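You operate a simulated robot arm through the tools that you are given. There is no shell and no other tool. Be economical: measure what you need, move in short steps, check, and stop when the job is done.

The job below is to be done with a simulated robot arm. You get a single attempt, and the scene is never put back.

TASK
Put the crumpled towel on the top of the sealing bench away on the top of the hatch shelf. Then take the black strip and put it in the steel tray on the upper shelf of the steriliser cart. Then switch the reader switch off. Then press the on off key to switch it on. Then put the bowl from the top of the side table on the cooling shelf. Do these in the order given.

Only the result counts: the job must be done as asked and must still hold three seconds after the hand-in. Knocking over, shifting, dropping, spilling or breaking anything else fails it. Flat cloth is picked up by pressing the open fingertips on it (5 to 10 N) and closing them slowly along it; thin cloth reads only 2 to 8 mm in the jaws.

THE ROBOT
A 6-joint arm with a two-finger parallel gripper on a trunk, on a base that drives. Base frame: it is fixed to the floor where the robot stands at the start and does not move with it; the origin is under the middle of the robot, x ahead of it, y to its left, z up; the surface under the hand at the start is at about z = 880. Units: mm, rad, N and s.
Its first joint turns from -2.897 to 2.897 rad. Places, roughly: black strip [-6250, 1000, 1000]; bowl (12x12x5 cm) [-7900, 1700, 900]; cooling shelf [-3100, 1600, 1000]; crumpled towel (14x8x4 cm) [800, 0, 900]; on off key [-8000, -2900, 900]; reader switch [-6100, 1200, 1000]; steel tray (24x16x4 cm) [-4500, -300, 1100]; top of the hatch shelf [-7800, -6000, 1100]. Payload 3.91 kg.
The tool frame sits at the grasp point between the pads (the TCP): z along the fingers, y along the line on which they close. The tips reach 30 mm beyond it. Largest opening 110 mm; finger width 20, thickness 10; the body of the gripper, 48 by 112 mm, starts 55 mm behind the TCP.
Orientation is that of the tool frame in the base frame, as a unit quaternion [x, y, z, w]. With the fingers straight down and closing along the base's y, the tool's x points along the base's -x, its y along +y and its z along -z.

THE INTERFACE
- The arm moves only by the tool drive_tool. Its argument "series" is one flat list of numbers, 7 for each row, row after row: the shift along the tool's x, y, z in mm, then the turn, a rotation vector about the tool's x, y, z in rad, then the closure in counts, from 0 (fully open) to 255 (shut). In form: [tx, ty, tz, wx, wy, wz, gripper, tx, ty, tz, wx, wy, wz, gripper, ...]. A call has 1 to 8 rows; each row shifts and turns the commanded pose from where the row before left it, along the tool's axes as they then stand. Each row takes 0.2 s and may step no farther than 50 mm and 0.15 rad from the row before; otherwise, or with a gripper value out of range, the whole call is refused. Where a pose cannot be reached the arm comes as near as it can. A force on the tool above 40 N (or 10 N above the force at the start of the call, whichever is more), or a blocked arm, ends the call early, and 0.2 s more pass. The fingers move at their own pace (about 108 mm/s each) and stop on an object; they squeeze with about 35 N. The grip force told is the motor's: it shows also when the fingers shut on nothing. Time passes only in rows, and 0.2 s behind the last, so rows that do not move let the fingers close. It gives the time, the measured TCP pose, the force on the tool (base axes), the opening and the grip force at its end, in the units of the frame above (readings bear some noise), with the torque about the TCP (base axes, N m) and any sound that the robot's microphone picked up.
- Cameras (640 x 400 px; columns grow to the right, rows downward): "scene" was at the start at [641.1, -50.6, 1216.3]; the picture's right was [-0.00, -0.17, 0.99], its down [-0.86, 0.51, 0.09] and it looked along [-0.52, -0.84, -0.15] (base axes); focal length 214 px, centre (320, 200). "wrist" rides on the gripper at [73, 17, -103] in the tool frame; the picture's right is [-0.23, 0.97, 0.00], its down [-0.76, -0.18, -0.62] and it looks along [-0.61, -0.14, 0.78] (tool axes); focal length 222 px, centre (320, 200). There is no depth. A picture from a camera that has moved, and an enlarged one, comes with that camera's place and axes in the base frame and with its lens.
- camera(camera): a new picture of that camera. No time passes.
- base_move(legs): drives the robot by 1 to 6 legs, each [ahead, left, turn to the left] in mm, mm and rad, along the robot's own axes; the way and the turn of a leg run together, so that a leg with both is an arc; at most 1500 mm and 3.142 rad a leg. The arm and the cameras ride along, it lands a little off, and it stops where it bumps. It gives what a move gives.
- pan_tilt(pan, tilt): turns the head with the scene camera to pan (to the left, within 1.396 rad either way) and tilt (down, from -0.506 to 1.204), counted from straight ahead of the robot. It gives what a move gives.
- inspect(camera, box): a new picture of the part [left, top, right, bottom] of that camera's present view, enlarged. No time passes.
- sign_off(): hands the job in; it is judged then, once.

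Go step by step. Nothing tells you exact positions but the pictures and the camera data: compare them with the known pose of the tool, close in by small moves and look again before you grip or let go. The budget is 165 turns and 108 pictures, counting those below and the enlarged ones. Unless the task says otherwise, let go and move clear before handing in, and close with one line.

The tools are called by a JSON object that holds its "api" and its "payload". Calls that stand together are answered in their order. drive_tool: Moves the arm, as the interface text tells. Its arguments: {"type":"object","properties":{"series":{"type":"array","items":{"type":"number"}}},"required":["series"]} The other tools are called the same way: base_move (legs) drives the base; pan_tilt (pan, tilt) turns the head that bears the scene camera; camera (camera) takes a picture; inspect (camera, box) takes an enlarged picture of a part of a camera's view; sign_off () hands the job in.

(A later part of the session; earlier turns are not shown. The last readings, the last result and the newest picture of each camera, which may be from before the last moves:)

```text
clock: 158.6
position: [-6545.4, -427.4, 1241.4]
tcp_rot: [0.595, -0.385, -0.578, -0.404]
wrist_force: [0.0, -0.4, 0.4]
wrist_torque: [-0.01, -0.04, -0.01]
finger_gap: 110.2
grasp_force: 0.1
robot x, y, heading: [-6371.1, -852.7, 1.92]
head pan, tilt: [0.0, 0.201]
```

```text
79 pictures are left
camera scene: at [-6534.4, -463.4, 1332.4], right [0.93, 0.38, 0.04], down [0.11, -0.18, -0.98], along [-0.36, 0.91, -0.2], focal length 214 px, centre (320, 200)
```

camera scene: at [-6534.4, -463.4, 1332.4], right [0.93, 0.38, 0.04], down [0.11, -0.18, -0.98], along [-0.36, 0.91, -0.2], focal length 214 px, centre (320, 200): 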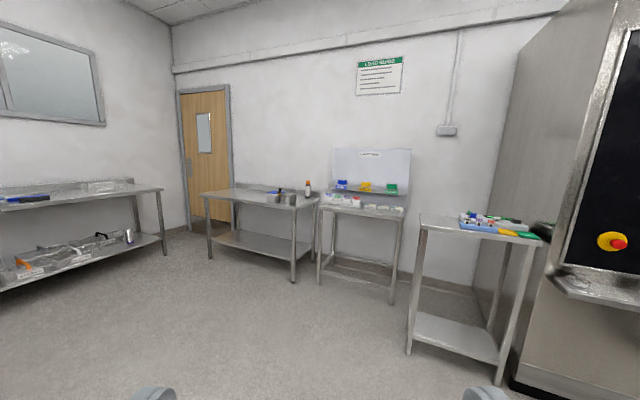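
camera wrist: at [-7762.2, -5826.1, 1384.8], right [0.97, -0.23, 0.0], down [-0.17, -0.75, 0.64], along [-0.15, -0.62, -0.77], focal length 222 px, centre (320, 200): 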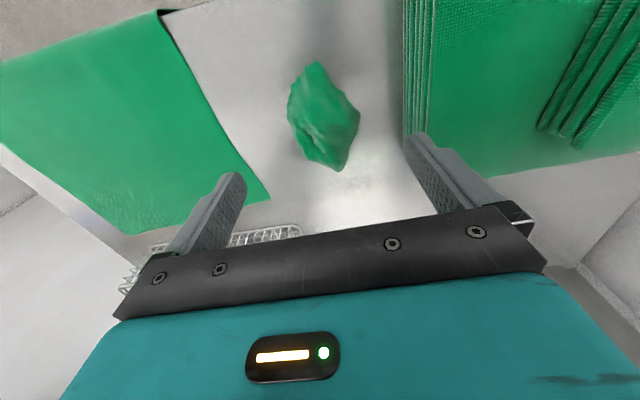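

{"api": "inspect", "payload": {"camera": "scene", "box": [400, 180, 560, 280]}}

{"api": "inspect", "payload": {"camera": "scene", "box": [190, 140, 430, 290]}}

```text
4.00 times, centred on (480, 230) of scene
camera zoom: at [-6534.4, -463.4, 1332.4], right [0.93, 0.38, 0.04], down [0.11, -0.18, -0.98], along [-0.36, 0.91, -0.2], focal length 858 px, centre (-320, 80)
```

zoom: 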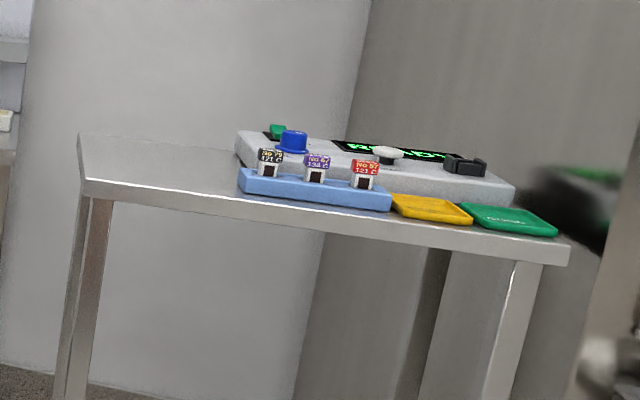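

```text
2.67 times, centred on (310, 215) of scene
camera zoom: at [-6534.4, -463.4, 1332.4], right [0.93, 0.38, 0.04], down [0.11, -0.18, -0.98], along [-0.36, 0.91, -0.2], focal length 572 px, centre (347, 160)
```

zoom: 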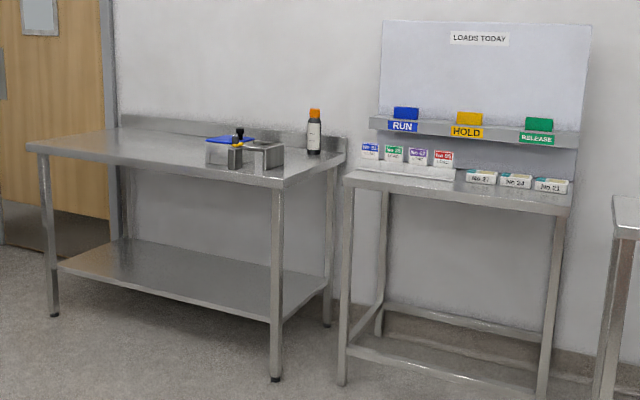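

The strips stand in a blue block on the small table, with the black one leftmost. The reader with its black rocker is behind them. I'll drive up to the table and face +y.

{"api": "base_move", "payload": {"legs": [[0, 0, -0.349], [1080, 0, 0], [0, -170, 0]]}}

{"api": "pan_tilt", "payload": {"pan": 0, "tilt": 0.5}}

{"api": "camera", "payload": {"camera": "scene"}}

```text
clock: 166.3
position: [-6231.7, 683.6, 1242.1]
tcp_rot: [0.524, -0.478, -0.503, -0.494]
wrist_force: [-1.0, -0.6, 0.0]
wrist_torque: [0.0, 0.0, 0.01]
finger_gap: 109.9
grasp_force: 0.1
robot x, y, heading: [-6204.7, 222.5, 1.589]
head pan, tilt: [0.0, 0.201]
```

```text
clock: 167.1
position: [-6231.7, 684.3, 1241.5]
tcp_rot: [0.523, -0.478, -0.503, -0.494]
wrist_force: [-0.7, -0.4, -0.3]
wrist_torque: [-0.02, -0.01, -0.03]
finger_gap: 109.9
grasp_force: 0.0
robot x, y, heading: [-6206.1, 225.1, 1.589]
head pan, tilt: [0.0, 0.499]
```

```text
76 pictures are left
camera scene: at [-6231.2, 643.9, 1304.8], right [1.0, 0.05, 0.04], down [0.06, -0.48, -0.88], along [-0.03, 0.88, -0.48], focal length 214 px, centre (320, 200)
```

scene: 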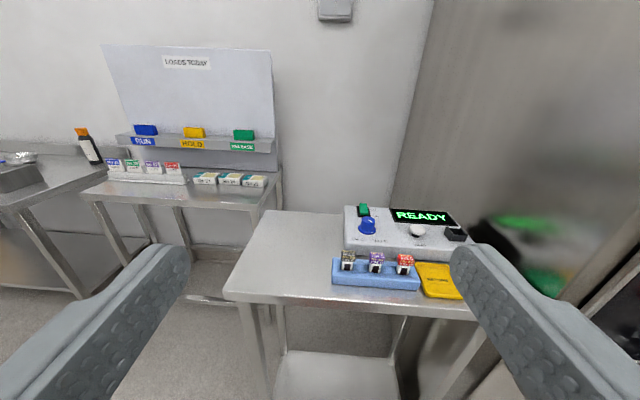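

{"api": "inspect", "payload": {"camera": "scene", "box": [320, 195, 480, 305]}}

```text
3.64 times, centred on (400, 250) of scene
camera zoom: at [-6231.2, 643.9, 1304.8], right [1.0, 0.05, 0.04], down [0.06, -0.48, -0.88], along [-0.03, 0.88, -0.48], focal length 780 px, centre (29, 18)
```

zoom: 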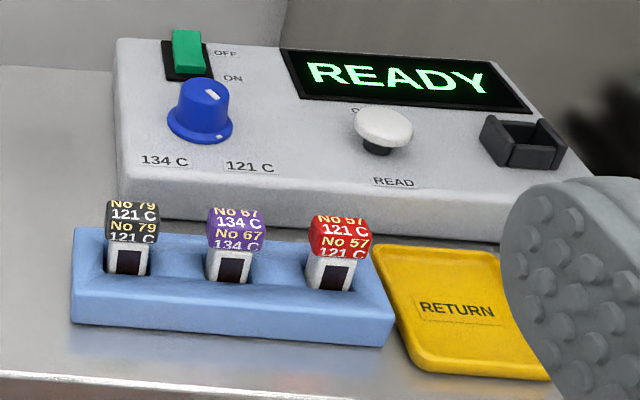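

The black strip is at about [-6180,973]. The reader's green rocker is on its top-left, with OFF at the rear. I'll point the tool down and take a closer look.

{"api": "drive_tool", "payload": {"series": [0, 0, 0, 0, 0.15, 0, 0, 0, 0, 0, 0, 0.15, 0, 0, 0, 0, 0, 0, 0.15, 0, 0, 0, 0, 0, 0, 0.15, 0, 0, 0, 0, 0, 0, 0.15, 0, 0, 0, 0, 0, 0, 0.15, 0, 0, 0, 0, 0, 0, 0.15, 0, 0, 0, 0, 0, 0, 0.15, 0, 0]}}

{"api": "drive_tool", "payload": {"series": [0, 0, 0, 0, 0.15, 0, 0, 0, 0, 0, 0, 0.15, 0, 0, 0, 0, 0, 0, 0.05, 0, 0, 0, 0, 0, 0, 0, 0, 0]}}

{"api": "pan_tilt", "payload": {"pan": 0, "tilt": -0.2}}

```text
clock: 168.9
position: [-6230.3, 682.4, 1242.5]
tcp_rot: [0.716, -0.674, -0.12, -0.137]
wrist_force: [-0.5, -0.1, 0.4]
wrist_torque: [0.05, -0.01, 0.01]
finger_gap: 110.1
grasp_force: 0.2
robot x, y, heading: [-6207.0, 224.9, 1.59]
head pan, tilt: [0.0, 0.499]
```

```text
clock: 169.9
position: [-6230.6, 684.4, 1241.7]
tcp_rot: [0.726, -0.688, 0.007, -0.019]
wrist_force: [-0.3, -0.6, 0.6]
wrist_torque: [0.03, -0.03, -0.02]
finger_gap: 110.2
grasp_force: 0.1
robot x, y, heading: [-6202.6, 220.7, 1.587]
head pan, tilt: [0.0, 0.499]
```

```text
clock: 170.9
position: [-6232.9, 684.9, 1240.7]
tcp_rot: [0.726, -0.687, 0.006, -0.019]
wrist_force: [0.1, -0.5, -0.5]
wrist_torque: [0.03, -0.03, -0.02]
finger_gap: 110.1
grasp_force: 0.0
robot x, y, heading: [-6206.3, 222.3, 1.591]
head pan, tilt: [0.0, -0.201]
```

{"api": "drive_tool", "payload": {"series": [0, 0, 0, -0.035, 0.018, 0.055, 0, -45, -13, 0, 0, 0, 0, 0, -45, -13, 0, 0, 0, 0, 0, -45, -13, 0, 0, 0, 0, 0, -45, -13, 0, 0, 0, 0, 0, 0, 0, 0, 0, 0, 0, 140, 0, 0, 0, 0, 0, 0, 140]}}

{"api": "camera", "payload": {"camera": "scene"}}

{"api": "camera", "payload": {"camera": "wrist"}}

```text
clock: 172.5
position: [-6180.2, 864.7, 1241.8]
tcp_rot: [0.707, -0.707, 0.001, -0.001]
wrist_force: [0.7, 0.4, -0.5]
wrist_torque: [-0.04, 0.0, 0.0]
finger_gap: 49.4
grasp_force: 0.1
robot x, y, heading: [-6208.2, 226.3, 1.587]
head pan, tilt: [0.0, -0.201]
```

```text
74 pictures are left
camera scene: at [-6178.8, 990.0, 1286.3], right [1.0, 0.0, 0.0], down [0.0, -0.98, -0.2], along [0.0, 0.2, -0.98], focal length 214 px, centre (320, 200)
```

scene: 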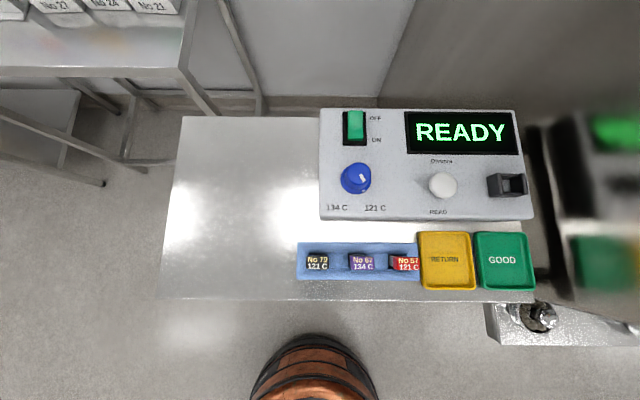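

```text
73 pictures are left
camera wrist: at [-6195.1, 791.1, 1345.3], right [-0.97, 0.23, 0.0], down [0.18, 0.76, 0.62], along [0.14, 0.61, -0.78], focal length 222 px, centre (320, 200)
```

wrist: 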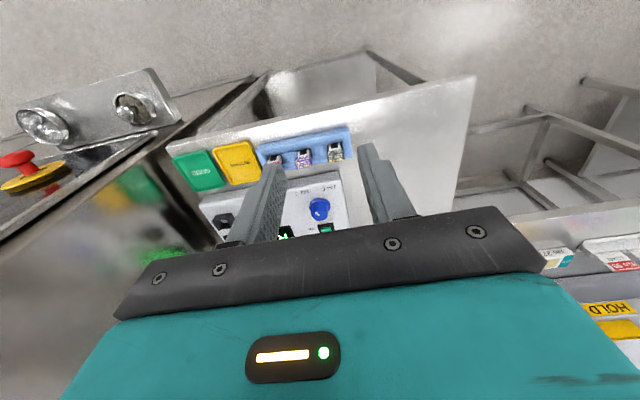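

The black cap is about [-6182,967], top near z 1010. The block top is near 976. I'll tuck the head and go down in stages.

{"api": "pan_tilt", "payload": {"pan": 0, "tilt": 0.8}}

{"api": "drive_tool", "payload": {"series": [-48, 2, 0, 0, 0, 0, 140, -46, 0, 0, 0, 0, 0, 140, 0, 0, 45, 0, 0, 0, 140, 0, 0, 45, 0, 0, 0, 140, 0, 0, 45, 0, 0, 0, 140, 0, 0, 0, 0, 0, 0, 140]}}

{"api": "camera", "payload": {"camera": "wrist"}}

{"api": "camera", "payload": {"camera": "scene"}}

```text
clock: 173.8
position: [-6179.2, 863.7, 1240.5]
tcp_rot: [-0.707, 0.707, -0.001, 0.0]
wrist_force: [-0.4, 0.7, 0.3]
wrist_torque: [-0.01, -0.01, 0.0]
finger_gap: 49.2
grasp_force: 0.0
robot x, y, heading: [-6203.7, 224.4, 1.59]
head pan, tilt: [0.0, 0.799]
```

```text
clock: 175.2
position: [-6179.4, 959.5, 1106.7]
tcp_rot: [-0.707, 0.707, -0.001, 0.001]
wrist_force: [-0.2, -0.4, 0.7]
wrist_torque: [0.0, 0.0, 0.0]
finger_gap: 49.8
grasp_force: 0.0
robot x, y, heading: [-6205.6, 223.4, 1.588]
head pan, tilt: [0.0, 0.799]
```

```text
72 pictures are left
camera wrist: at [-6195.8, 886.4, 1210.9], right [-0.97, 0.23, 0.0], down [0.18, 0.76, 0.62], along [0.14, 0.61, -0.78], focal length 222 px, centre (320, 200)
```

wrist: 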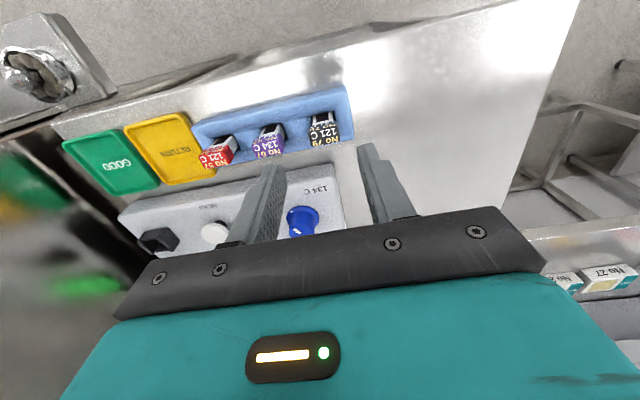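

```text
71 pictures are left
camera scene: at [-6179.6, 995.7, 1154.5], right [1.0, 0.0, 0.0], down [0.0, -0.7, 0.72], along [0.0, -0.72, -0.7], focal length 214 px, centre (320, 200)
```

scene: 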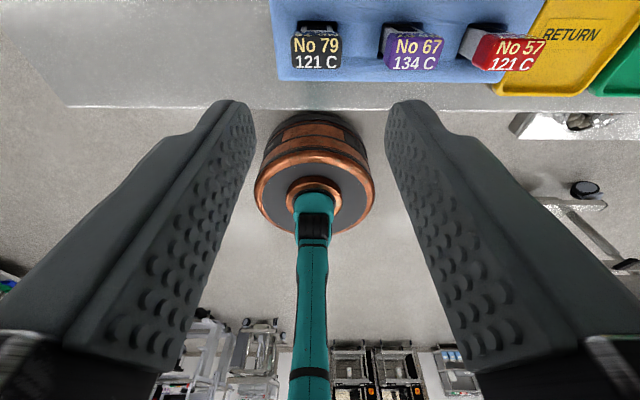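

The cap centre is [-6181,966] and the fingers straddle it. I'll descend to TCP z of about 1012 and close.

{"api": "drive_tool", "payload": {"series": [-6, 1.5, 35, 0, 0, 0, 140, 0, 0, 35, 0, 0, 0, 140, 0, 0, 12, 0, 0, 0, 140, 0, 0, 12, 0, 0, 0, 140, 0, 0, 0, 0, 0, 0, 140]}}

{"api": "camera", "payload": {"camera": "scene"}}

{"api": "camera", "payload": {"camera": "wrist"}}

```text
clock: 176.4
position: [-6182.5, 964.3, 1012.2]
tcp_rot: [-0.707, 0.707, -0.001, 0.0]
wrist_force: [-0.6, 0.0, 0.1]
wrist_torque: [0.0, 0.01, -0.04]
finger_gap: 49.5
grasp_force: 0.0
robot x, y, heading: [-6206.7, 222.8, 1.586]
head pan, tilt: [0.0, 0.799]
```

```text
70 pictures are left
camera scene: at [-6181.7, 1000.7, 1060.0], right [1.0, 0.0, 0.0], down [0.0, -0.7, 0.72], along [0.0, -0.72, -0.7], focal length 214 px, centre (320, 200)
```

scene: 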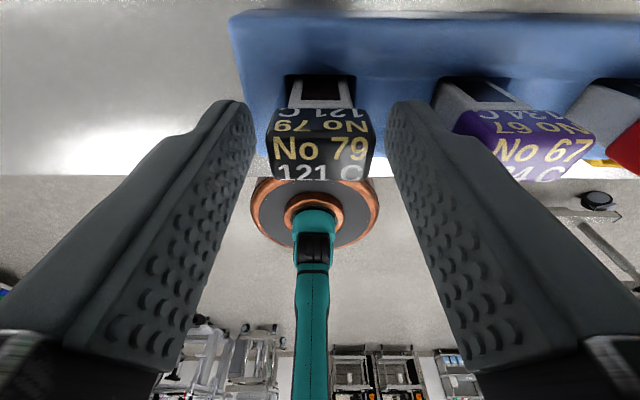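

```text
69 pictures are left
camera wrist: at [-6197.9, 891.4, 1116.3], right [-0.97, 0.23, 0.0], down [0.18, 0.76, 0.62], along [0.14, 0.61, -0.78], focal length 222 px, centre (320, 200)
```

wrist: 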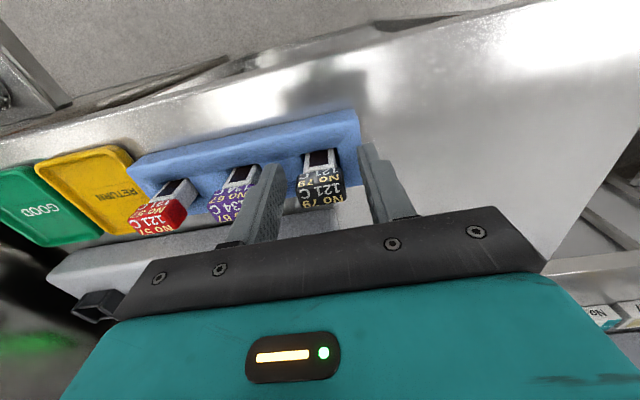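

{"api": "drive_tool", "payload": {"series": [0, 0, 5, 0, 0, 0, 140, 0, 0, 0, 0, 0, 0, 180, 0, 0, 0, 0, 0, 0, 220, 0, 0, 0, 0, 0, 0, 255, 0, 0, 0, 0, 0, 0, 255]}}

{"api": "camera", "payload": {"camera": "scene"}}

```text
clock: 177.6
position: [-6181.9, 964.0, 1007.8]
tcp_rot: [0.708, -0.707, 0.001, 0.0]
wrist_force: [0.5, 0.3, -0.1]
wrist_torque: [-0.03, 0.01, -0.01]
finger_gap: 27.7
grasp_force: 34.9
robot x, y, heading: [-6201.6, 223.9, 1.588]
head pan, tilt: [0.0, 0.799]
```

```text
68 pictures are left
camera scene: at [-6181.7, 1000.2, 1055.7], right [1.0, 0.0, 0.0], down [0.0, -0.7, 0.72], along [0.0, -0.72, -0.7], focal length 214 px, centre (320, 200)
```

scene: 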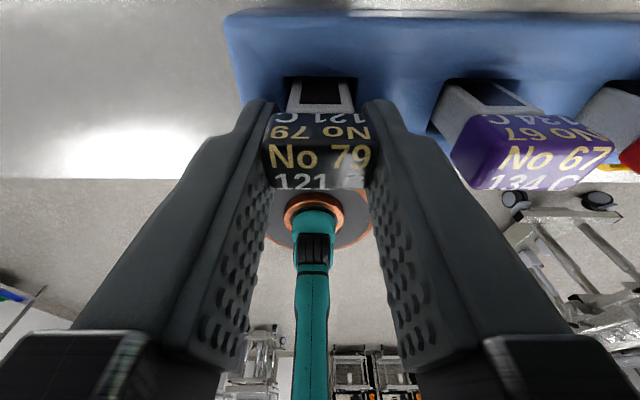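

Gripped at 27.7 mm. I'll lift straight up slowly.

{"api": "drive_tool", "payload": {"series": [0, 0, -12, 0, 0, 0, 255, 0, 0, -20, 0, 0, 0, 255, 0, 0, -30, 0, 0, 0, 255, 0, 0, -40, 0, 0, 0, 255, 0, 0, -45, 0, 0, 0, 255, 0, 0, -45, 0, 0, 0, 255, 0, 0, -40, 0, 0, 0, 255]}}

{"api": "camera", "payload": {"camera": "wrist"}}

```text
clock: 179.2
position: [-6183.3, 963.0, 1241.7]
tcp_rot: [-0.707, 0.707, -0.001, 0.0]
wrist_force: [-0.1, 0.8, -0.6]
wrist_torque: [-0.01, 0.0, 0.0]
finger_gap: 27.4
grasp_force: 36.0
robot x, y, heading: [-6206.3, 226.3, 1.591]
head pan, tilt: [0.0, 0.799]
```

```text
67 pictures are left
camera wrist: at [-6199.5, 890.8, 1345.7], right [-0.97, 0.23, 0.0], down [0.18, 0.76, 0.62], along [0.14, 0.61, -0.78], focal length 222 px, centre (320, 200)
```

wrist: 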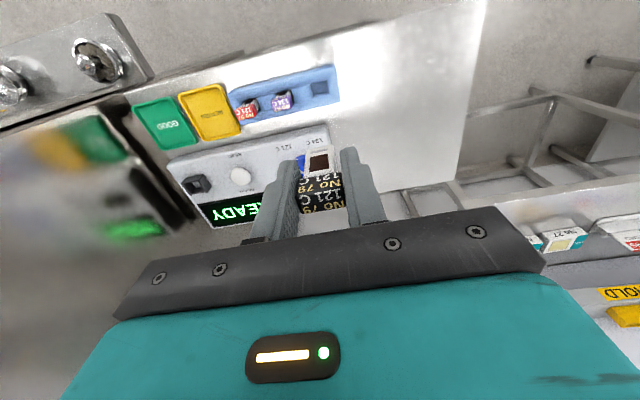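

The strip is out of its slot. I'll retract, go horizontal and back away from the table.

{"api": "drive_tool", "payload": {"series": [45, 0, 0, 0, 0, 0, 255, 45, 0, 0, 0, 0, 0, 255, 45, 0, 0, 0, 0, 0, 255, 45, 0, 0, 0, 0, 0, 255, 45, 0, 0, 0, 0, 0, 255, 45, 0, 0, 0, 0, 0, 255, 20, 0, 0, 0, 0, 0, 255]}}

{"api": "base_move", "payload": {"legs": [[-600, 0, 0], [0, 0, -1.588]]}}

{"api": "drive_tool", "payload": {"series": [0, 0, 0, 0, -0.15, 0, 255, 0, 0, 0, 0, -0.15, 0, 255, 0, 0, 0, 0, -0.15, 0, 255, 0, 0, 0, 0, -0.15, 0, 255, 0, 0, 0, 0, -0.15, 0, 255, 0, 0, 0, 0, -0.15, 0, 255, 0, 0, 0, 0, -0.15, 0, 255, 0, 0, 0, 0, -0.15, 0, 255]}}

{"api": "pan_tilt", "payload": {"pan": 0, "tilt": -0.1}}

{"api": "camera", "payload": {"camera": "scene"}}

```text
clock: 180.8
position: [-6181.2, 676.5, 1238.1]
tcp_rot: [-0.707, 0.707, -0.002, 0.0]
wrist_force: [-0.1, 0.1, 0.2]
wrist_torque: [-0.05, 0.0, 0.04]
finger_gap: 27.9
grasp_force: 35.6
robot x, y, heading: [-6207.0, 222.9, 1.586]
head pan, tilt: [0.0, 0.799]
```

```text
clock: 188.1
position: [-5744.5, -412.6, 1238.8]
tcp_rot: [0.006, 1.0, -0.001, 0.0]
wrist_force: [-0.7, 0.1, 0.4]
wrist_torque: [0.01, 0.02, 0.02]
finger_gap: 27.7
grasp_force: 34.9
robot x, y, heading: [-6196.7, -382.9, 0.004]
head pan, tilt: [0.0, 0.799]
```

```text
clock: 189.9
position: [-5743.3, -414.5, 1238.7]
tcp_rot: [0.005, 0.825, -0.003, 0.564]
wrist_force: [1.1, -0.2, -0.1]
wrist_torque: [-0.01, -0.03, -0.02]
finger_gap: 27.7
grasp_force: 34.8
robot x, y, heading: [-6196.7, -384.9, 0.007]
head pan, tilt: [0.0, 0.799]
```

```text
clock: 191.1
position: [-5743.9, -414.5, 1238.3]
tcp_rot: [0.004, 0.826, -0.003, 0.564]
wrist_force: [-0.8, 0.2, -1.0]
wrist_torque: [-0.02, 0.01, 0.03]
finger_gap: 27.8
grasp_force: 35.3
robot x, y, heading: [-6197.1, -383.4, 0.009]
head pan, tilt: [0.0, -0.099]
```

```text
66 pictures are left
camera scene: at [-5740.6, -415.6, 1363.8], right [-0.01, -1.0, 0.0], down [-0.27, 0.0, -0.96], along [0.96, -0.01, -0.27], focal length 214 px, centre (320, 200)
```

scene: 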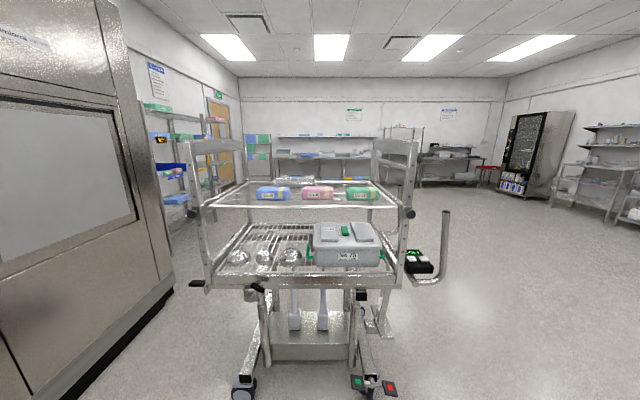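

{"api": "inspect", "payload": {"camera": "scene", "box": [185, 130, 425, 280]}}

```text
2.67 times, centred on (305, 205) of scene
camera zoom: at [-5740.6, -415.6, 1363.8], right [-0.01, -1.0, 0.0], down [-0.27, 0.0, -0.96], along [0.96, -0.01, -0.27], focal length 572 px, centre (360, 187)
```

zoom: 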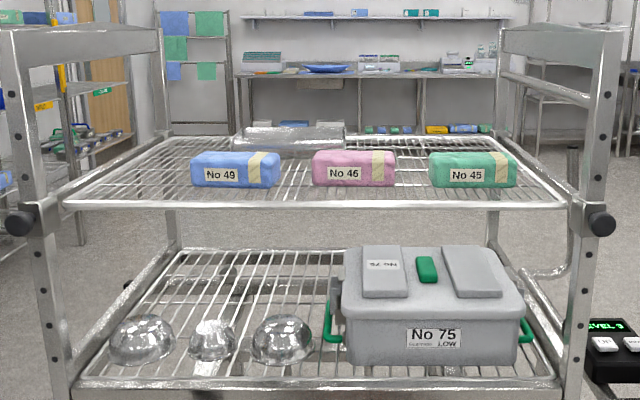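

The steel tray sits at the far (+x) edge of the cart's upper shelf, at about [-4400,-265]. I'll drive round the cart at y of about -1900 to the far side and face -x.

{"api": "base_move", "payload": {"legs": [[0, -1500, 0], [1400, 0, 0], [1350, 0, 0]]}}

{"api": "base_move", "payload": {"legs": [[0, 0, 1.57], [1000, 0, 0]]}}

{"api": "pan_tilt", "payload": {"pan": 0.5, "tilt": -0.1}}

{"api": "camera", "payload": {"camera": "scene"}}

```text
clock: 211.3
position: [-2989.7, -1897.3, 1238.5]
tcp_rot: [0.01, 0.826, -0.008, 0.564]
wrist_force: [-0.2, 0.2, 0.6]
wrist_torque: [-0.01, -0.04, 0.01]
finger_gap: 27.8
grasp_force: 35.3
robot x, y, heading: [-3443.0, -1865.9, -0.007]
head pan, tilt: [0.0, -0.099]
```

```text
clock: 220.3
position: [-3365.8, -413.3, 1239.6]
tcp_rot: [-0.569, 0.598, 0.389, 0.409]
wrist_force: [-0.1, 0.1, 0.0]
wrist_torque: [0.04, 0.0, 0.0]
finger_gap: 27.8
grasp_force: 35.0
robot x, y, heading: [-3412.2, -862.2, 1.538]
head pan, tilt: [0.0, -0.099]
```

```text
clock: 221.2
position: [-3366.3, -413.1, 1239.4]
tcp_rot: [-0.569, 0.598, 0.389, 0.409]
wrist_force: [0.6, -0.4, 0.7]
wrist_torque: [-0.01, 0.01, 0.01]
finger_gap: 27.5
grasp_force: 35.0
robot x, y, heading: [-3414.0, -863.3, 1.537]
head pan, tilt: [0.499, -0.099]
```

```text
64 pictures are left
camera scene: at [-3408.4, -419.3, 1367.7], right [0.9, 0.4, -0.17], down [-0.06, -0.28, -0.96], along [-0.43, 0.87, -0.23], focal length 214 px, centre (320, 200)
```

scene: 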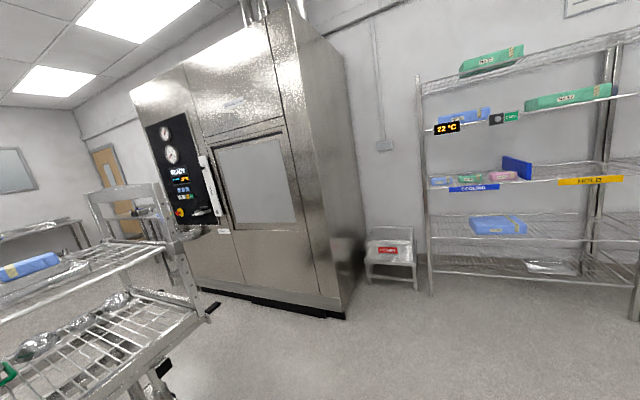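

The cooling shelf is visible too, for later. I'll face -x and line up with the tray.

{"api": "base_move", "payload": {"legs": [[0, 0, 1.604], [0, -590, 0]]}}

{"api": "pan_tilt", "payload": {"pan": 0, "tilt": 0.0}}

{"api": "camera", "payload": {"camera": "scene"}}

```text
clock: 228.4
position: [-3858.0, -248.3, 1238.8]
tcp_rot: [0.826, -0.014, -0.563, -0.01]
wrist_force: [0.5, -0.6, 0.1]
wrist_torque: [-0.01, -0.02, -0.02]
finger_gap: 27.7
grasp_force: 35.4
robot x, y, heading: [-3403.2, -286.9, 3.121]
head pan, tilt: [0.499, -0.099]
```

```text
clock: 229.3
position: [-3857.9, -247.3, 1239.3]
tcp_rot: [0.826, -0.014, -0.563, -0.011]
wrist_force: [0.2, 1.0, -0.3]
wrist_torque: [0.0, -0.04, 0.0]
finger_gap: 27.9
grasp_force: 35.1
robot x, y, heading: [-3404.5, -292.1, 3.126]
head pan, tilt: [0.0, 0.0]
```

```text
63 pictures are left
camera scene: at [-3860.8, -249.3, 1354.6], right [0.03, 1.0, 0.0], down [0.36, -0.01, -0.93], along [-0.93, 0.03, -0.36], focal length 214 px, centre (320, 200)
```

scene: 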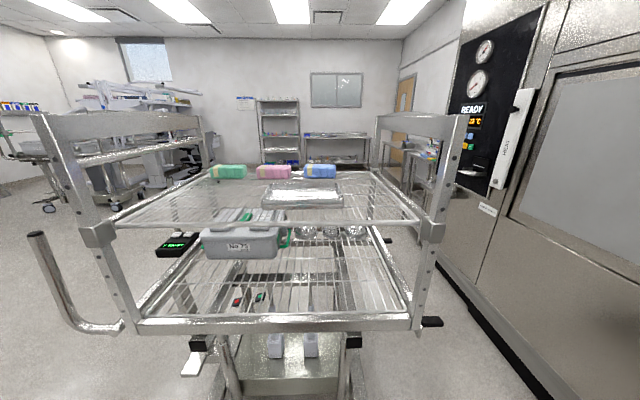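

The tray is at about [-4515,-280] with clear access from here. I'll advance 390 mm and point the tool down again.

{"api": "base_move", "payload": {"legs": [[390, 0, 0]]}}

{"api": "drive_tool", "payload": {"series": [0, 0, 0, 0, 0.15, 0, 255, 0, 0, 0, 0, 0.15, 0, 255, 0, 0, 0, 0, 0.15, 0, 255, 0, 0, 0, 0, 0.15, 0, 255, 0, 0, 0, 0, 0.15, 0, 255, 0, 0, 0, 0, 0.15, 0, 255, 0, 0, 0, 0, 0.15, 0, 255, 0, 0, 0, 0, 0.15, 0, 255]}}

{"api": "camera", "payload": {"camera": "scene"}}

```text
clock: 231.8
position: [-4254.3, -241.0, 1237.1]
tcp_rot: [0.825, -0.014, -0.565, -0.01]
wrist_force: [-0.1, 0.1, 0.0]
wrist_torque: [-0.02, 0.0, -0.04]
finger_gap: 27.6
grasp_force: 35.0
robot x, y, heading: [-3806.0, -283.1, 3.129]
head pan, tilt: [0.0, 0.0]
```

```text
clock: 233.6
position: [-4253.6, -240.3, 1239.4]
tcp_rot: [1.0, -0.018, 0.001, -0.001]
wrist_force: [1.4, -0.4, -0.4]
wrist_torque: [-0.02, 0.09, -0.06]
finger_gap: 27.7
grasp_force: 34.6
robot x, y, heading: [-3802.1, -280.9, 3.124]
head pan, tilt: [0.0, 0.0]
```

```text
62 pictures are left
camera scene: at [-4363.8, -239.3, 1278.1], right [0.03, 1.0, 0.0], down [1.0, -0.03, 0.0], along [0.0, 0.0, -1.0], focal length 214 px, centre (320, 200)
```

scene: 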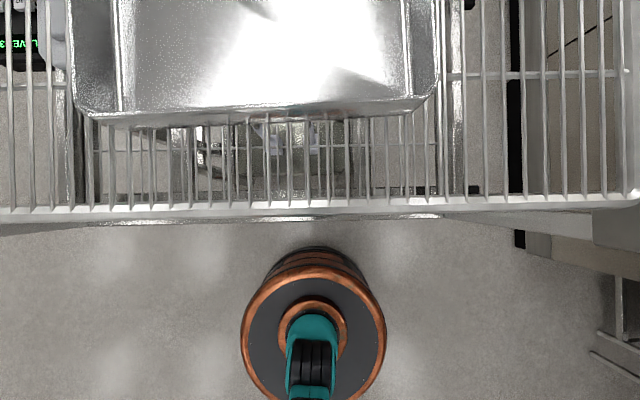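

{"api": "drive_tool", "payload": {"series": [-41, 8, 0, 0, 0, 0, 255, -41, 8, 0, 0, 0, 0, 255, -41, 8, 0, 0, 0, 0, 255, -41, 8, 0, 0, 0, 0, 255, -40, 9, 0, 0, 0, 0, 255, -40, 9, 0, 0, 0, 0, 255, 0, 0, 20, 0, 0, 0, 255]}}

{"api": "pan_tilt", "payload": {"pan": 0, "tilt": 0.8}}

{"api": "camera", "payload": {"camera": "wrist"}}

{"api": "camera", "payload": {"camera": "scene"}}

```text
clock: 235.2
position: [-4500.4, -280.7, 1219.8]
tcp_rot: [1.0, -0.018, 0.0, -0.001]
wrist_force: [0.1, -0.6, -0.7]
wrist_torque: [-0.03, 0.01, -0.01]
finger_gap: 27.9
grasp_force: 35.0
robot x, y, heading: [-3801.5, -282.3, 3.123]
head pan, tilt: [0.0, 0.0]
```

```text
clock: 236.3
position: [-4500.0, -280.3, 1219.0]
tcp_rot: [1.0, -0.017, 0.0, -0.001]
wrist_force: [-0.7, 0.5, 0.0]
wrist_torque: [-0.02, 0.01, -0.03]
finger_gap: 27.6
grasp_force: 34.8
robot x, y, heading: [-3803.0, -282.3, 3.127]
head pan, tilt: [0.0, 0.799]
```

```text
61 pictures are left
camera wrist: at [-4427.4, -300.7, 1323.4], right [-0.26, -0.97, 0.0], down [-0.76, 0.2, 0.62], along [-0.6, 0.16, -0.78], focal length 222 px, centre (320, 200)
```

wrist: 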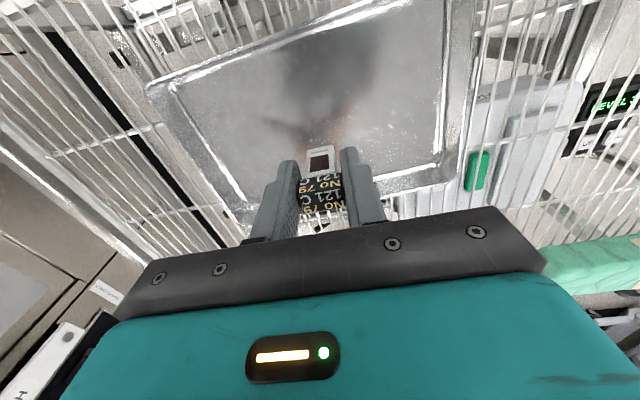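

```text
60 pictures are left
camera scene: at [-4537.9, -280.9, 1267.0], right [0.03, 1.0, 0.0], down [0.7, -0.02, 0.72], along [0.72, -0.02, -0.7], focal length 214 px, centre (320, 200)
```

scene: 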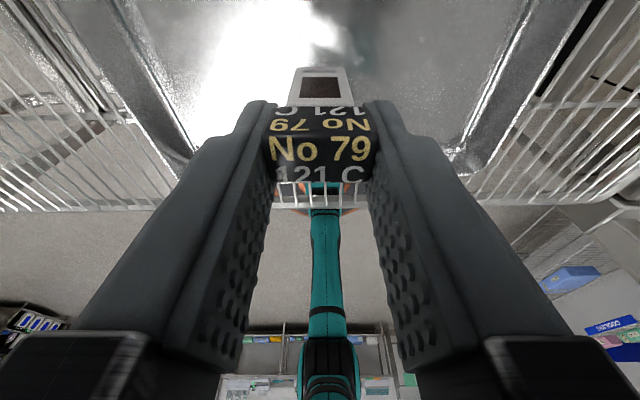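

The strip is over the tray floor. I'll lower in small steps to contact.

{"api": "drive_tool", "payload": {"series": [0, 0, 20, 0, 0, 0, 255, 0, 0, 15, 0, 0, 0, 255, 0, 0, 5, 0, 0, 0, 255, 0, 0, 4, 0, 0, 0, 255, 0, 0, 4, 0, 0, 0, 255]}}

{"api": "camera", "payload": {"camera": "scene"}}

```text
clock: 237.5
position: [-4499.7, -282.4, 1171.0]
tcp_rot: [1.0, -0.018, 0.001, -0.001]
wrist_force: [0.4, -0.6, -0.4]
wrist_torque: [-0.01, 0.0, 0.0]
finger_gap: 27.9
grasp_force: 35.2
robot x, y, heading: [-3803.9, -283.7, 3.127]
head pan, tilt: [0.0, 0.799]
```

```text
59 pictures are left
camera scene: at [-4537.4, -282.8, 1218.6], right [0.03, 1.0, 0.0], down [0.7, -0.02, 0.72], along [0.72, -0.02, -0.7], focal length 214 px, centre (320, 200)
```

scene: 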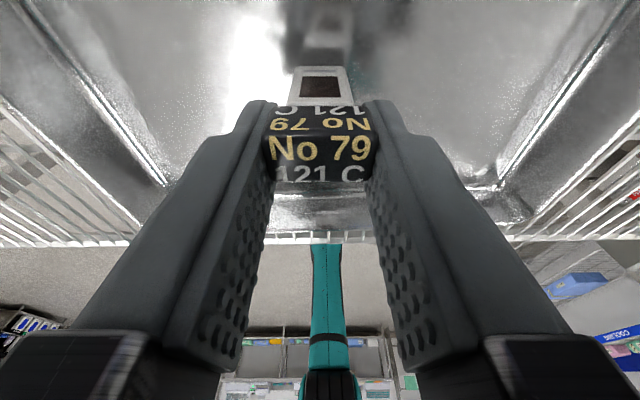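

{"api": "drive_tool", "payload": {"series": [0, 0, 4, 0, 0, 0, 255, 0, 0, 4, 0, 0, 0, 255, 0, 0, 4, 0, 0, 0, 255]}}

{"api": "inspect", "payload": {"camera": "scene", "box": [240, 0, 400, 120]}}

```text
clock: 238.3
position: [-4499.7, -283.6, 1160.1]
tcp_rot: [1.0, -0.017, -0.002, 0.0]
wrist_force: [-8.8, -1.5, 29.5]
wrist_torque: [-0.06, 0.67, 0.03]
finger_gap: 27.7
grasp_force: 35.1
robot x, y, heading: [-3799.6, -281.2, 3.135]
head pan, tilt: [0.0, 0.799]
```

```text
3.33 times, centred on (320, 60) of scene
camera zoom: at [-4536.6, -283.1, 1208.8], right [0.03, 1.0, 0.0], down [0.7, -0.02, 0.71], along [0.71, -0.02, -0.7], focal length 715 px, centre (320, 667)
```

zoom: 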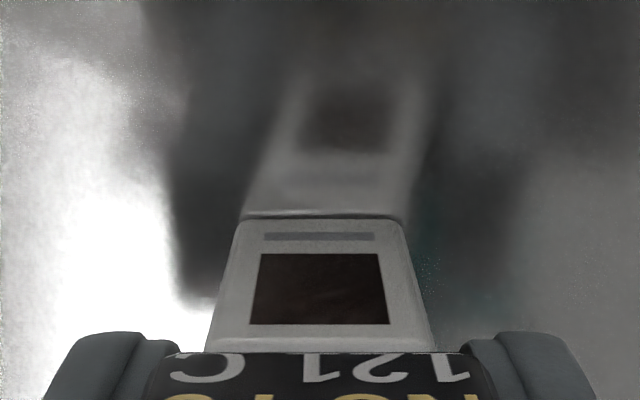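

Contact with the tray floor. I'll ease up 2 mm and release, then rise.

{"api": "drive_tool", "payload": {"series": [0, 0, -3, 0, 0, 0, 255, 0, 0, 0, 0, 0, 0, 230, 0, 0, 0, 0, 0, 0, 180, 0, 0, 0, 0, 0, 0, 120, 0, 0, 0, 0, 0, 0, 120, 0, 0, -20, 0, 0, 0, 120, 0, 0, -40, 0, 0, 0, 120]}}

{"api": "camera", "payload": {"camera": "wrist"}}

```text
clock: 239.9
position: [-4502.7, -282.9, 1221.7]
tcp_rot: [1.0, -0.016, -0.001, -0.001]
wrist_force: [-0.4, 0.6, 0.0]
wrist_torque: [-0.02, -0.01, 0.0]
finger_gap: 58.2
grasp_force: 0.0
robot x, y, heading: [-3802.5, -286.2, 3.129]
head pan, tilt: [0.0, 0.799]
```

```text
57 pictures are left
camera wrist: at [-4429.4, -302.4, 1326.8], right [-0.26, -0.97, 0.0], down [-0.76, 0.2, 0.62], along [-0.6, 0.16, -0.78], focal length 222 px, centre (320, 200)
```

wrist: 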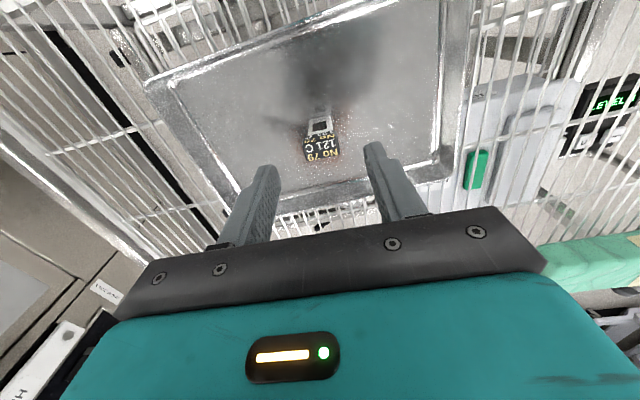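

The strip stands in the tray. I'll retract and drive back round the cart to the reader table.

{"api": "drive_tool", "payload": {"series": [45, 0, 0, 0, 0, 0, 0, 45, 0, 0, 0, 0, 0, 0, 45, 0, 0, 0, 0, 0, 0, 45, 0, 0, 0, 0, 0, 0, 45, 0, 0, 0, 0, 0, 255, 25, 0, 0, 0, 0, 0, 255]}}

{"api": "base_move", "payload": {"legs": [[-400, 0, 0], [0, 1450, 0], [1400, 0, 0], [1390, 0, 0]]}}

{"api": "base_move", "payload": {"legs": [[0, 0, -1.55], [1000, 0, 0]]}}

{"api": "pan_tilt", "payload": {"pan": 0, "tilt": -0.5}}

{"api": "camera", "payload": {"camera": "scene"}}

```text
clock: 241.3
position: [-4251.1, -290.9, 1221.8]
tcp_rot: [1.0, -0.018, 0.001, 0.0]
wrist_force: [0.1, 0.4, 0.0]
wrist_torque: [0.0, -0.04, 0.0]
finger_gap: 0.0
grasp_force: 17.1
robot x, y, heading: [-3801.9, -285.4, 3.124]
head pan, tilt: [0.0, 0.799]
```

```text
clock: 263.6
position: [-6680.3, -1571.4, 1222.2]
tcp_rot: [1.0, -0.023, 0.0, -0.001]
wrist_force: [0.8, 0.7, 0.6]
wrist_torque: [-0.01, -0.01, 0.0]
finger_gap: 0.1
grasp_force: 35.0
robot x, y, heading: [-6232.5, -1565.6, 3.118]
head pan, tilt: [0.0, 0.799]
```

```text
clock: 272.6
position: [-6202.3, -122.5, 1221.4]
tcp_rot: [-0.69, 0.724, -0.001, 0.0]
wrist_force: [-0.5, 0.3, -0.2]
wrist_torque: [-0.02, 0.01, 0.0]
finger_gap: 0.0
grasp_force: 35.1
robot x, y, heading: [-6200.6, -570.1, 1.54]
head pan, tilt: [0.0, 0.799]
```

```text
clock: 274.1
position: [-6202.4, -121.5, 1222.9]
tcp_rot: [-0.69, 0.724, 0.0, 0.001]
wrist_force: [-0.5, 0.8, 0.3]
wrist_torque: [0.02, 0.03, 0.03]
finger_gap: 0.3
grasp_force: 35.0
robot x, y, heading: [-6200.1, -568.9, 1.545]
head pan, tilt: [0.0, -0.499]
```

```text
56 pictures are left
camera scene: at [-6195.9, 26.5, 1283.7], right [1.0, -0.05, 0.0], down [-0.04, -0.88, -0.48], along [0.02, 0.48, -0.88], focal length 214 px, centre (320, 200)
```

scene: 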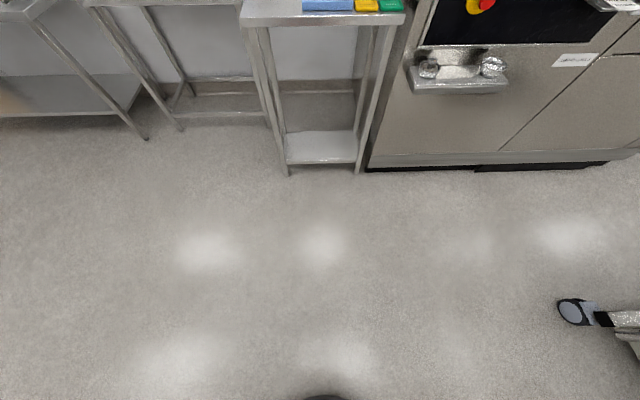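

I'll go forward to the table.

{"api": "base_move", "payload": {"legs": [[0, 0, 0.027], [790, 0, 0]]}}

{"api": "drive_tool", "payload": {"series": [-45, 0, 0, 0, 0, 0.03, 255, -45, 0, 0, 0, 0, 0, 255, -45, 0, 0, 0, 0, 0, 255, -45, 0, 0, 0, 0, 0, 255, -45, 0, 0, 0, 0, 0, 255]}}

{"api": "pan_tilt", "payload": {"pan": 0, "tilt": -0.2}}

{"api": "camera", "payload": {"camera": "scene"}}

```text
clock: 278.7
position: [-6228.2, 663.0, 1222.9]
tcp_rot: [-0.706, 0.709, -0.001, 0.0]
wrist_force: [0.6, -0.9, 0.6]
wrist_torque: [0.0, -0.03, 0.01]
finger_gap: 0.0
grasp_force: 35.5
robot x, y, heading: [-6204.2, 216.3, 1.586]
head pan, tilt: [0.0, -0.499]
```

```text
clock: 279.9
position: [-6222.7, 888.7, 1222.2]
tcp_rot: [-0.695, 0.719, -0.001, 0.001]
wrist_force: [0.3, -1.4, 1.1]
wrist_torque: [0.1, -0.01, 0.0]
finger_gap: 0.3
grasp_force: 34.8
robot x, y, heading: [-6205.8, 215.5, 1.58]
head pan, tilt: [0.0, -0.499]
```

```text
clock: 280.7
position: [-6222.5, 887.7, 1221.3]
tcp_rot: [-0.695, 0.719, -0.001, 0.0]
wrist_force: [0.2, -0.3, -0.2]
wrist_torque: [-0.02, 0.01, 0.01]
finger_gap: 0.0
grasp_force: 34.8
robot x, y, heading: [-6202.9, 216.7, 1.587]
head pan, tilt: [0.0, -0.201]
```

```text
55 pictures are left
camera scene: at [-6217.9, 1013.9, 1267.6], right [1.0, -0.03, 0.0], down [-0.03, -0.98, -0.2], along [0.01, 0.2, -0.98], focal length 214 px, centre (320, 200)
```

scene: 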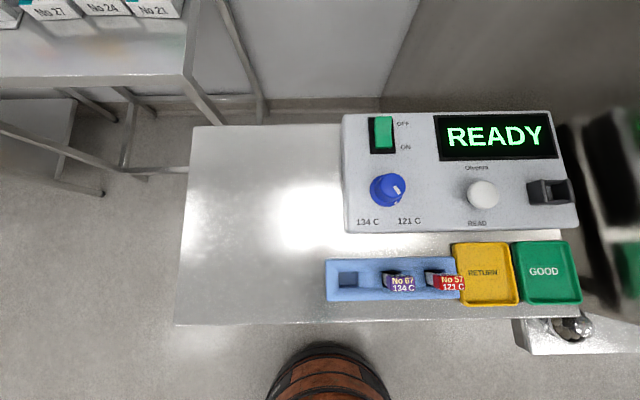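

{"api": "inspect", "payload": {"camera": "scene", "box": [350, 105, 430, 165]}}

```text
6.67 times, centred on (390, 135) of scene
camera zoom: at [-6217.9, 1013.9, 1267.6], right [1.0, -0.03, 0.0], down [-0.03, -0.98, -0.2], along [0.01, 0.2, -0.98], focal length 1430 px, centre (-147, 633)
```

zoom: 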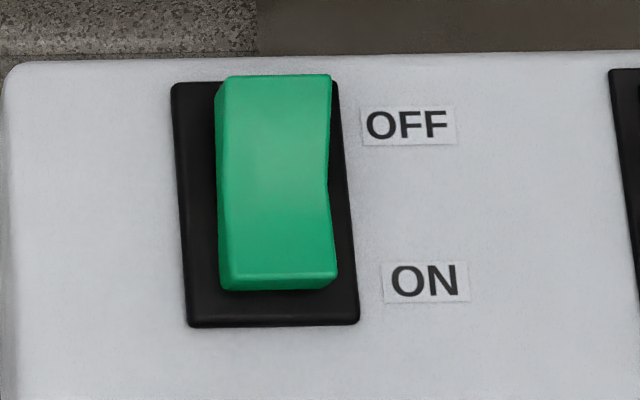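

The rocker's raised OFF end is at about [-6127,1173,1005], slightly beyond reach. I'll move 160 mm closer, tuck the head and align.

{"api": "base_move", "payload": {"legs": [[160, 0, 0]]}}

{"api": "pan_tilt", "payload": {"pan": 0, "tilt": 0.8}}

{"api": "drive_tool", "payload": {"series": [0, -45, 0, 0, 0, -0.034, 255, 0, -45, 0, 0, 0, 0, 255, -45, 0, 0, 0, 0, 0, 255, -45, 0, 0, 0, 0, 0, 255, -30, 0, 0, 0, 0, 0, 255, 0, 0, 45, 0, 0, 0, 255, 0, 0, 45, 0, 0, 0, 255]}}

{"api": "camera", "payload": {"camera": "scene"}}

{"api": "camera", "payload": {"camera": "wrist"}}

```text
clock: 282.1
position: [-6223.6, 1048.6, 1221.7]
tcp_rot: [-0.695, 0.719, -0.001, 0.0]
wrist_force: [0.3, 0.7, -0.2]
wrist_torque: [-0.02, 0.0, -0.01]
finger_gap: 0.0
grasp_force: 35.2
robot x, y, heading: [-6207.2, 378.6, 1.586]
head pan, tilt: [0.0, -0.201]
```

```text
clock: 283.4
position: [-6223.0, 1049.2, 1221.7]
tcp_rot: [-0.694, 0.72, 0.0, 0.0]
wrist_force: [-0.6, 0.3, -0.3]
wrist_torque: [-0.01, -0.01, -0.01]
finger_gap: 0.0
grasp_force: 34.9
robot x, y, heading: [-6209.4, 377.2, 1.585]
head pan, tilt: [0.0, 0.799]
```

```text
clock: 284.9
position: [-6132.3, 1166.6, 1133.3]
tcp_rot: [0.707, -0.707, 0.0, 0.0]
wrist_force: [-0.7, -0.5, 0.7]
wrist_torque: [-0.02, 0.0, -0.04]
finger_gap: 0.0
grasp_force: 35.1
robot x, y, heading: [-6207.0, 380.9, 1.584]
head pan, tilt: [0.0, 0.799]
```

```text
53 pictures are left
camera scene: at [-6131.9, 1203.7, 1182.0], right [1.0, 0.0, 0.0], down [0.0, -0.7, 0.72], along [0.0, -0.72, -0.7], focal length 214 px, centre (320, 200)
```

scene: 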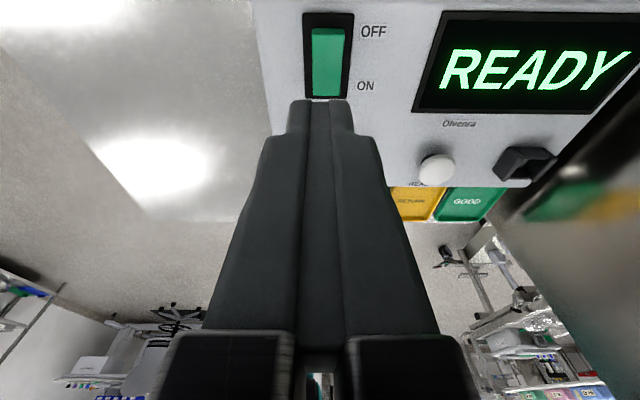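

```text
52 pictures are left
camera wrist: at [-6148.1, 1094.3, 1238.3], right [-0.97, 0.23, 0.0], down [0.18, 0.76, 0.62], along [0.14, 0.61, -0.78], focal length 222 px, centre (320, 200)
```

wrist: 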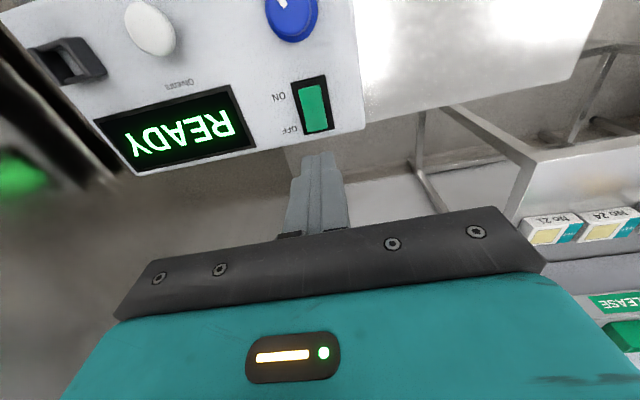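

Rocker OFF end confirmed at x -6126, y 1173–1181. I'll align and descend until just above it, then press gently.

{"api": "drive_tool", "payload": {"series": [-6, -6, 0, 0, 0, 0, 255, 0, 0, 40, 0, 0, 0, 255, 0, 0, 40, 0, 0, 0, 255, 0, 0, 8, 0, 0, 0, 255, 0, 0, 4, 0, 0, 0, 255, 0, 0, 4, 0, 0, 0, 255, 0, 0, 3, 0, 0, 0, 255]}}

{"api": "camera", "payload": {"camera": "scene"}}

```text
clock: 286.6
position: [-6128.5, 1172.9, 1033.4]
tcp_rot: [-0.707, 0.707, -0.001, 0.0]
wrist_force: [-0.2, -0.4, 0.5]
wrist_torque: [0.0, -0.02, -0.03]
finger_gap: 0.2
grasp_force: 35.0
robot x, y, heading: [-6209.8, 375.9, 1.587]
head pan, tilt: [0.0, 0.799]
```

```text
51 pictures are left
camera scene: at [-6127.0, 1209.2, 1081.6], right [1.0, 0.0, 0.0], down [0.0, -0.7, 0.72], along [0.0, -0.72, -0.7], focal length 214 px, centre (320, 200)
```

scene: 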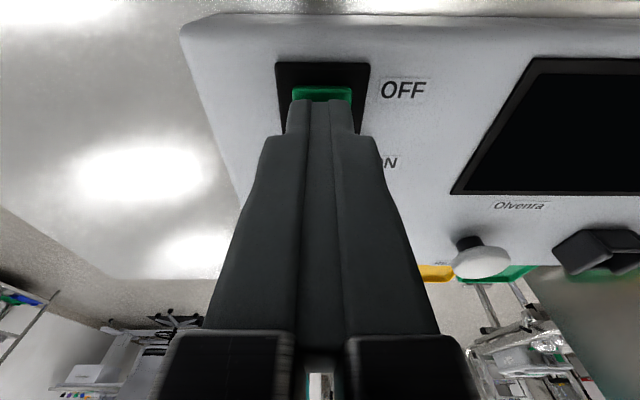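

The display has gone dark, so the rocker has switched. I'll rise and check that it stays off.

{"api": "drive_tool", "payload": {"series": [0, 0, -20, 0, 0, 0, 255, 0, 0, -45, 0, 0, 0, 255, 0, 0, -45, 0, 0, 0, 255, 0, 0, -45, 0, 0, 0, 255, 0, 0, -35, 0, 0, 0, 255]}}

{"api": "camera", "payload": {"camera": "scene"}}

```text
clock: 287.8
position: [-6127.6, 1172.9, 1226.6]
tcp_rot: [-0.707, 0.707, -0.001, 0.0]
wrist_force: [-0.4, 0.8, -0.1]
wrist_torque: [-0.01, 0.02, 0.0]
finger_gap: 0.0
grasp_force: 34.9
robot x, y, heading: [-6209.9, 377.7, 1.584]
head pan, tilt: [0.0, 0.799]
```

```text
50 pictures are left
camera scene: at [-6126.8, 1209.5, 1274.4], right [1.0, 0.0, 0.0], down [0.0, -0.7, 0.72], along [0.0, -0.72, -0.7], focal length 214 px, centre (320, 200)
```

scene: 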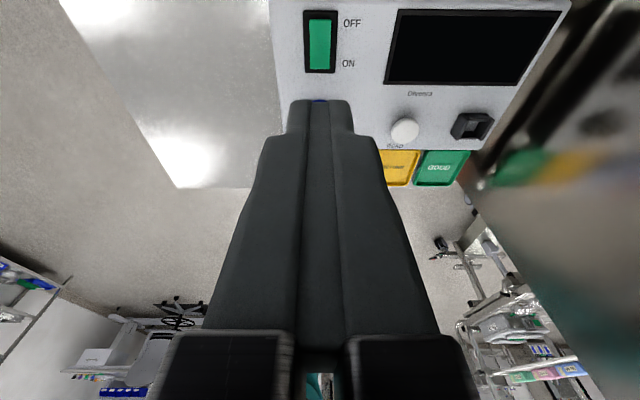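

The reader is off. Next is the on/off key near [-8000,-2900,900]. I'll retract, go horizontal and drive toward that desk.

{"api": "drive_tool", "payload": {"series": [45, 0, 0, 0, 0, 0, 255, 45, 0, 0, 0, 0, 0, 255, 45, 0, 0, 0, 0, 0, 255, 45, 0, 0, 0, 0, 0, 255, 45, 0, 0, 0, 0, 0, 255, 45, 10, 0, 0, 0, 0, 255, 45, 20, 0, 0, 0, 0, 255, 20, 40, 0, 0, 0, 0, 255]}}

{"api": "drive_tool", "payload": {"series": [0, 0, 0, 0, -0.15, 0, 255, 0, 0, 0, 0, -0.15, 0, 255, 0, 0, 0, 0, -0.15, 0, 255, 0, 0, 0, 0, -0.15, 0, 255, 0, 0, 0, 0, -0.15, 0, 255, 0, 0, 0, 0, -0.15, 0, 255, 0, 0, 0, 0, -0.15, 0, 255, 0, 0, 0, 0, -0.15, 0, 255]}}

{"api": "base_move", "payload": {"legs": [[-600, 0, 0], [0, 0, 2.826], [1400, 0, 0], [0, 0, -0.5]]}}

{"api": "pan_tilt", "payload": {"pan": 0, "tilt": -0.15}}

{"api": "camera", "payload": {"camera": "scene"}}

```text
clock: 289.6
position: [-6198.4, 836.9, 1222.5]
tcp_rot: [-0.706, 0.708, -0.001, 0.0]
wrist_force: [1.0, 0.7, -0.4]
wrist_torque: [-0.06, 0.0, 0.02]
finger_gap: 0.0
grasp_force: 34.8
robot x, y, heading: [-6209.4, 381.4, 1.585]
head pan, tilt: [0.0, 0.799]
```

```text
clock: 291.4
position: [-6198.2, 837.0, 1223.1]
tcp_rot: [-0.583, 0.584, 0.399, 0.401]
wrist_force: [-1.0, -0.1, -1.2]
wrist_torque: [-0.02, 0.02, 0.04]
finger_gap: 0.0
grasp_force: 35.0
robot x, y, heading: [-6209.9, 377.6, 1.585]
head pan, tilt: [0.0, 0.799]
```

```text
clock: 309.3
position: [-6884.5, -1874.8, 1222.1]
tcp_rot: [0.757, 0.33, -0.517, 0.225]
wrist_force: [-0.6, 0.1, -0.3]
wrist_torque: [0.03, -0.06, -0.02]
finger_gap: 0.0
grasp_force: 34.9
robot x, y, heading: [-6563.5, -1548.3, -2.308]
head pan, tilt: [0.0, 0.799]
```

```text
clock: 310.5
position: [-6884.8, -1874.1, 1221.2]
tcp_rot: [0.757, 0.329, -0.518, 0.224]
wrist_force: [0.6, 0.1, 0.0]
wrist_torque: [-0.02, -0.01, -0.01]
finger_gap: 0.0
grasp_force: 34.4
robot x, y, heading: [-6562.6, -1546.4, -2.309]
head pan, tilt: [0.0, -0.15]
```

```text
49 pictures are left
camera scene: at [-6886.1, -1878.1, 1352.9], right [-0.73, 0.68, 0.0], down [0.15, 0.16, -0.98], along [-0.67, -0.71, -0.22], focal length 214 px, centre (320, 200)
```

scene: 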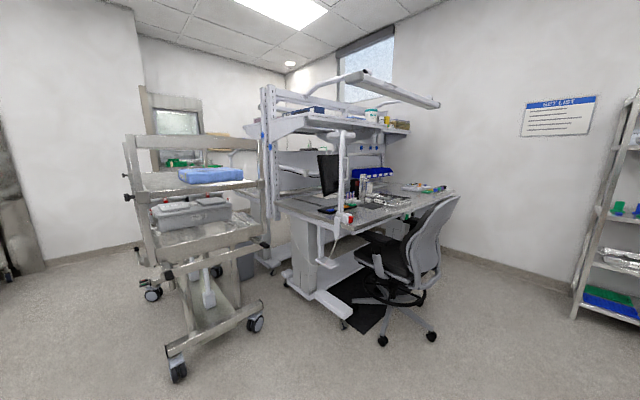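

{"api": "inspect", "payload": {"camera": "scene", "box": [270, 140, 470, 265]}}

```text
3.20 times, centred on (370, 202) of scene
camera zoom: at [-6886.1, -1878.1, 1352.9], right [-0.73, 0.68, 0.0], down [0.15, 0.16, -0.98], along [-0.67, -0.71, -0.22], focal length 686 px, centre (160, 192)
```

zoom: 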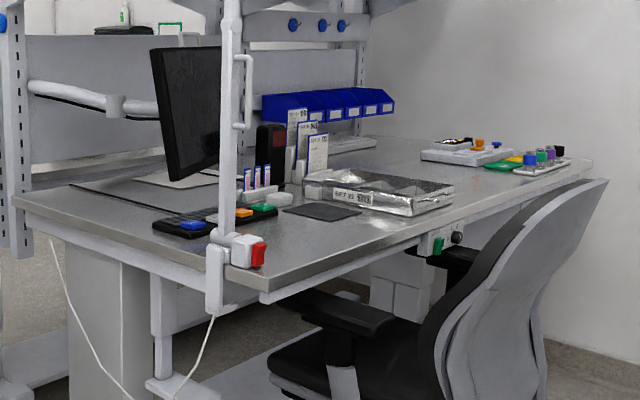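

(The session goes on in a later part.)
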